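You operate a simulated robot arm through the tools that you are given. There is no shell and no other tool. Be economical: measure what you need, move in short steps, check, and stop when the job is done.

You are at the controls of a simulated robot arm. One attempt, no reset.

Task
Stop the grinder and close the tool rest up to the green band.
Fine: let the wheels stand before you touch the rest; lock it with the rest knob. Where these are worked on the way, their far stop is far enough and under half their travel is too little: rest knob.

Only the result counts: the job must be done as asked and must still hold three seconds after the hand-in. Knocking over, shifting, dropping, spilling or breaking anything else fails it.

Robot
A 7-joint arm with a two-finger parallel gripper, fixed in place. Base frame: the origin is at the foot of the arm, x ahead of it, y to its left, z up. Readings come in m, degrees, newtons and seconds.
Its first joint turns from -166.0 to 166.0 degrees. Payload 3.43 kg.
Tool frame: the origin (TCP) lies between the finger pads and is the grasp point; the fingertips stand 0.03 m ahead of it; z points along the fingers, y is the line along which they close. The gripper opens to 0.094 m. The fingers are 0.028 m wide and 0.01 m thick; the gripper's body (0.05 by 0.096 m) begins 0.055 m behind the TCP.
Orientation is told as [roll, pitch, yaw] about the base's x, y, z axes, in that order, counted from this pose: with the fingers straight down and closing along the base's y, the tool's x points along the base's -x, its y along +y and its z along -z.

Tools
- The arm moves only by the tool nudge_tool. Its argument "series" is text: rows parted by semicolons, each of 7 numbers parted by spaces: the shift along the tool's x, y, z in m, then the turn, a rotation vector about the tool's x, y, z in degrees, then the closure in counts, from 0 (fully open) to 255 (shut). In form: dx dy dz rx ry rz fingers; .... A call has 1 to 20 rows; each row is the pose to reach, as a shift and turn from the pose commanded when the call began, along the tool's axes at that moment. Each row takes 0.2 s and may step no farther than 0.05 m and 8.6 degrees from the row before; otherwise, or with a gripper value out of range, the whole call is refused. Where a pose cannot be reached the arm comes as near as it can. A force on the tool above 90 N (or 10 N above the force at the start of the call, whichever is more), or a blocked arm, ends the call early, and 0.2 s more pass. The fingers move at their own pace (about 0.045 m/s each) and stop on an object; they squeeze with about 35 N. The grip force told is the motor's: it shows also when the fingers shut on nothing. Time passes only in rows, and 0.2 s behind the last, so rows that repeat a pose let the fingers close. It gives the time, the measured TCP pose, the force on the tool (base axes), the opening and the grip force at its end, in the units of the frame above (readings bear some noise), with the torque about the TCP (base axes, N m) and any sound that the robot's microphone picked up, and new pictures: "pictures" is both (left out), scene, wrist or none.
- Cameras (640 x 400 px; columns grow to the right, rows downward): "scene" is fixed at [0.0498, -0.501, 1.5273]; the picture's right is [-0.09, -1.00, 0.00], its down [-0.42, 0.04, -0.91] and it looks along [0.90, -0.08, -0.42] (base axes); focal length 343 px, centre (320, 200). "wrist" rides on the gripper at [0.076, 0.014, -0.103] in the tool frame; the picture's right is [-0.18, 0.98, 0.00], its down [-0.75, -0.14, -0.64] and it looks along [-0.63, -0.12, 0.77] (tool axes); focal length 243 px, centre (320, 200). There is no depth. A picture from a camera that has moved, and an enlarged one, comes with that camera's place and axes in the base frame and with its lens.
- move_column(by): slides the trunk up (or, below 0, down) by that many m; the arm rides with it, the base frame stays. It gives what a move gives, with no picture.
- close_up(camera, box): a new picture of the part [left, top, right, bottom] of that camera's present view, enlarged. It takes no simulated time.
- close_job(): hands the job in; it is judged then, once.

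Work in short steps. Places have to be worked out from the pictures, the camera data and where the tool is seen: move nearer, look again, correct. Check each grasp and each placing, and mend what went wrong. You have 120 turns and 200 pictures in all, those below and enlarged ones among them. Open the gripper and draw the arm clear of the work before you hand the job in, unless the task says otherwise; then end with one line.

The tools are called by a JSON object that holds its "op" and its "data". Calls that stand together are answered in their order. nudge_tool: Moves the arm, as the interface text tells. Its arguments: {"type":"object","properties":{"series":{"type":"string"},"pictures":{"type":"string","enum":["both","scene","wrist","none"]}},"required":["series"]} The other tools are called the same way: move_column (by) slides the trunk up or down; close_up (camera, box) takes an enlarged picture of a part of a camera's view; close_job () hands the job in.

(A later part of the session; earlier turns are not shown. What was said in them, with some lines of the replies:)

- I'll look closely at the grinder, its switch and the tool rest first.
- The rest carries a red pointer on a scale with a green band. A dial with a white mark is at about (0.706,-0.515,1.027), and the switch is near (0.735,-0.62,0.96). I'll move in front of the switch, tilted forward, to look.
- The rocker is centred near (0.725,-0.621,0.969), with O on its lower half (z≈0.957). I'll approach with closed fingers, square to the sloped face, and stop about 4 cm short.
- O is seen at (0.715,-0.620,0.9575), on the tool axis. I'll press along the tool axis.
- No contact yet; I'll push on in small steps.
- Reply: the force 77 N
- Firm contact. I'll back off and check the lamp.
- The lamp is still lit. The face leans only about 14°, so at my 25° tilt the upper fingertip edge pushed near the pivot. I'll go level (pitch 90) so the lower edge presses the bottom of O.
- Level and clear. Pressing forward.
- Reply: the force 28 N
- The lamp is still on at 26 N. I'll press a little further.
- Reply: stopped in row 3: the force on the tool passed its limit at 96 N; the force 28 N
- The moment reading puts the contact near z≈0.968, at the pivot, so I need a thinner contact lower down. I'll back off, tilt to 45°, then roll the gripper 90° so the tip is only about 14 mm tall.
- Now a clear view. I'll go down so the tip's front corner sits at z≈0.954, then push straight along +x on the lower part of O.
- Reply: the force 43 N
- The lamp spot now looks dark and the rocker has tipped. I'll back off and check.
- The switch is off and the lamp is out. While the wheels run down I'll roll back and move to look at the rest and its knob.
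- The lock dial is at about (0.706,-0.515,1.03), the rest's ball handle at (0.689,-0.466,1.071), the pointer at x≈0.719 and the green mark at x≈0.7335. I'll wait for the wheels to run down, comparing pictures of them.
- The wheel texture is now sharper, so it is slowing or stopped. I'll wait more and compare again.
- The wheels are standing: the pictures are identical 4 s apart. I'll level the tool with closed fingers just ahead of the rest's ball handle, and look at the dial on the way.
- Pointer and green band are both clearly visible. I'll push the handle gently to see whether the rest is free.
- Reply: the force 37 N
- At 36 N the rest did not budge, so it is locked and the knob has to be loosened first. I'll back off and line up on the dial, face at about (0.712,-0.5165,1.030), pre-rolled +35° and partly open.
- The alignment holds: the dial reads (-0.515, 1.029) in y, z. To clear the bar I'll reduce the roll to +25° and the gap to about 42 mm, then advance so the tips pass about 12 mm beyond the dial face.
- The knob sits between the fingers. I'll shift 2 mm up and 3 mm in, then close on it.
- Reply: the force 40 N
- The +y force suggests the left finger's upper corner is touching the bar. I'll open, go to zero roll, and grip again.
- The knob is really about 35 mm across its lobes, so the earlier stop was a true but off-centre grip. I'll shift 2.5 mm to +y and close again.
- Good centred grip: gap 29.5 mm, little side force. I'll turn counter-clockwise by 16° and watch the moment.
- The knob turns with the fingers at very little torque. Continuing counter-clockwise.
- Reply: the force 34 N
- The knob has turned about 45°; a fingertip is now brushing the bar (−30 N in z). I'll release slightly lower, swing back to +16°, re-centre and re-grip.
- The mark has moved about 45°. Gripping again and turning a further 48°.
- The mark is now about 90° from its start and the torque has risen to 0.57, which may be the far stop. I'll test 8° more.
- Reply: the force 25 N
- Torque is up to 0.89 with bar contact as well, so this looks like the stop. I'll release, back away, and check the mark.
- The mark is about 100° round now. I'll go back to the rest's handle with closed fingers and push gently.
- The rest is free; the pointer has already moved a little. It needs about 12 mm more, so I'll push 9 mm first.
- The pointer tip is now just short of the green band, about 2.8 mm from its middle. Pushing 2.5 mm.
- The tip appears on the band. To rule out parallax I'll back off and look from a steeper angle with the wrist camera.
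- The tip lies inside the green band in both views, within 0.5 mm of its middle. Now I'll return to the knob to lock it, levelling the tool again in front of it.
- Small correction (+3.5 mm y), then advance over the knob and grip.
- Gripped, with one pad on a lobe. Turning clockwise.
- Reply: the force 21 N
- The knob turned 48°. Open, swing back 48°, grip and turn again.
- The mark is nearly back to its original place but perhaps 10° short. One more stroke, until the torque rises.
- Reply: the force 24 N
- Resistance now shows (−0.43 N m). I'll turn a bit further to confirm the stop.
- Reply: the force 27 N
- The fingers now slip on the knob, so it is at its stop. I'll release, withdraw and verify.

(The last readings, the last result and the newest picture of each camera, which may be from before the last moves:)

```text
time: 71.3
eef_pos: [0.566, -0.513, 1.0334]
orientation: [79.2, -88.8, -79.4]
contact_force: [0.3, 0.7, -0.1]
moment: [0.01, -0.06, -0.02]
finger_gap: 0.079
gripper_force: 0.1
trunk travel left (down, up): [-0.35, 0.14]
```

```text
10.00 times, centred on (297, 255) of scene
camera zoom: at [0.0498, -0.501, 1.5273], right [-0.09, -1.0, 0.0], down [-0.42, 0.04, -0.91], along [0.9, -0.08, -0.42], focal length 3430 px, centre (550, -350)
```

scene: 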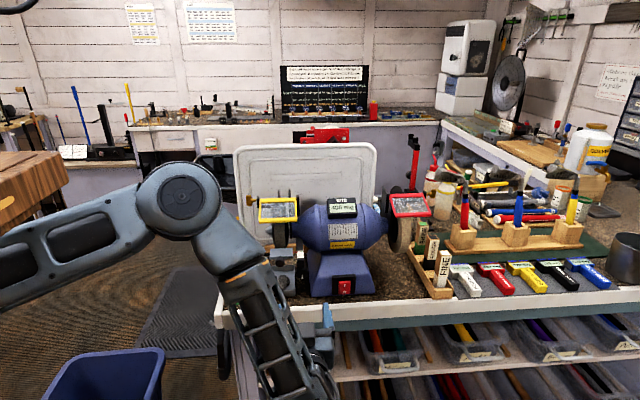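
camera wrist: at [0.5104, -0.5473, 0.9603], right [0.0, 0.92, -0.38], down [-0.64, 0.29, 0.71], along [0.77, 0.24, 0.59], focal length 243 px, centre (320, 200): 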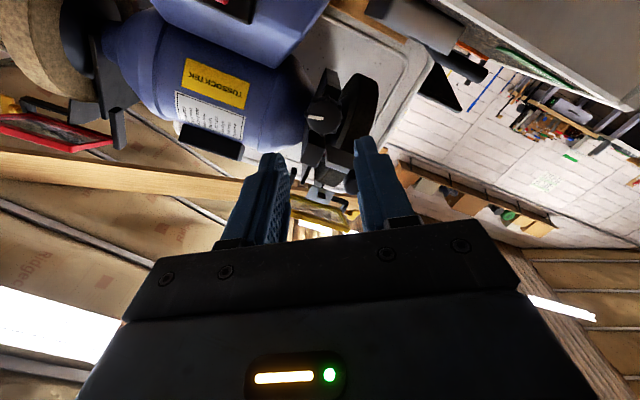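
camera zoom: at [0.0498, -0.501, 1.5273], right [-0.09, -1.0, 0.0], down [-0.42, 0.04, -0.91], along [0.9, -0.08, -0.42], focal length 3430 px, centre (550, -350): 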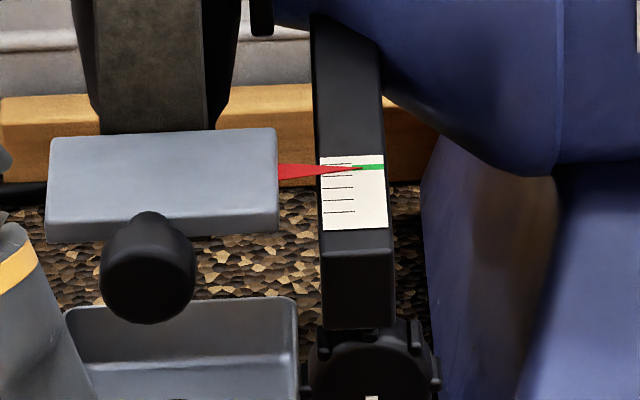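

The pointer is still on the green band and the knob mark points down again. I'll draw the arm further clear and take a last look.

{"op": "nudge_tool", "data": {"series": "-0.03 0 -0.03 0 8 0 0;-0.06 0 -0.05 0 16 0 0;-0.09 0 -0.05 0 24 0 0;-0.12 0 -0.05 0 32 0 0;-0.15 0 -0.05 0 40 0 0", "pictures": "none"}}

{"op": "close_up", "data": {"camera": "scene", "box": [275, 240, 323, 285]}}

{"op": "close_up", "data": {"camera": "scene", "box": [220, 180, 440, 318]}}

```text
time: 72.5
eef_pos: [0.5092, -0.5163, 1.1585]
orientation: [4.6, -48.0, -4.1]
contact_force: [-0.4, -0.3, 0.4]
moment: [0.03, -0.01, 0.0]
finger_gap: 0.0941
gripper_force: 0.0
trunk travel left (down, up): [-0.35, 0.14]
```

```text
8.89 times, centred on (299, 262) of scene
camera zoom: at [0.0498, -0.501, 1.5273], right [-0.09, -1.0, 0.0], down [-0.42, 0.04, -0.91], along [0.9, -0.08, -0.42], focal length 3049 px, centre (507, -356)
```

zoom: 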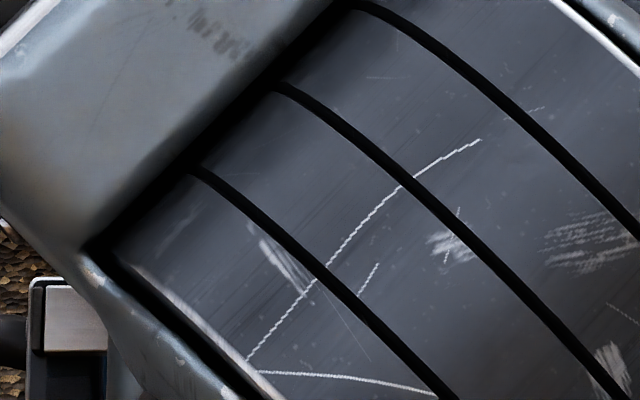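

```text
2.90 times, centred on (330, 249) of scene
camera zoom: at [0.0498, -0.501, 1.5273], right [-0.09, -1.0, 0.0], down [-0.42, 0.04, -0.91], along [0.9, -0.08, -0.42], focal length 994 px, centre (291, 58)
```

zoom: 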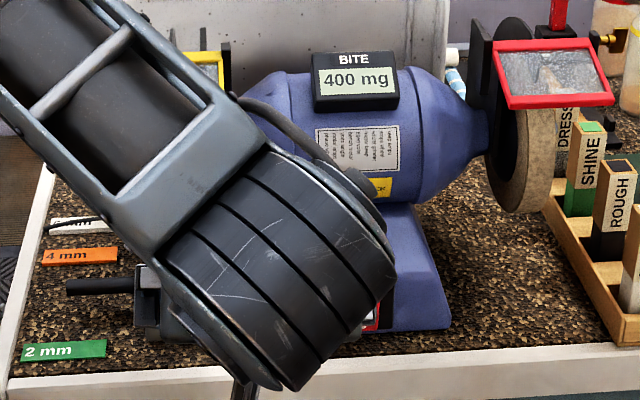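

The arm now hides the view, but it is clear of the work. I'll check once through the wrist camera before handing in.

{"op": "close_up", "data": {"camera": "wrist", "box": [220, 80, 420, 220]}}

```text
2.86 times, centred on (320, 150) of wrist
camera zoom: at [0.3826, -0.5016, 1.1731], right [0.13, 0.97, 0.19], down [0.02, -0.19, 0.98], along [0.99, -0.13, -0.05], focal length 693 px, centre (320, 343)
```

zoom: 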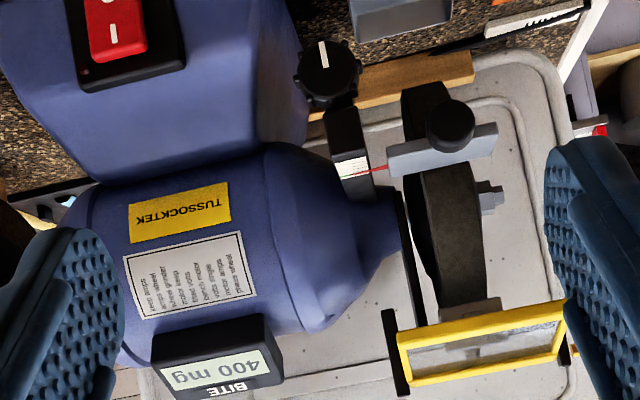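

Lamp off, wheels standing, pointer at the green band, knob mark back at its locked position, and the arm is clear with the gripper open. Handing in.

{"op": "close_job", "data": {}}

```text
The job is handed in.
```

The grinder is off and its wheels were standing before I touched the rest. The tool rest is closed up to the green band and locked with the rest knob, and the arm is drawn clear with the gripper open.
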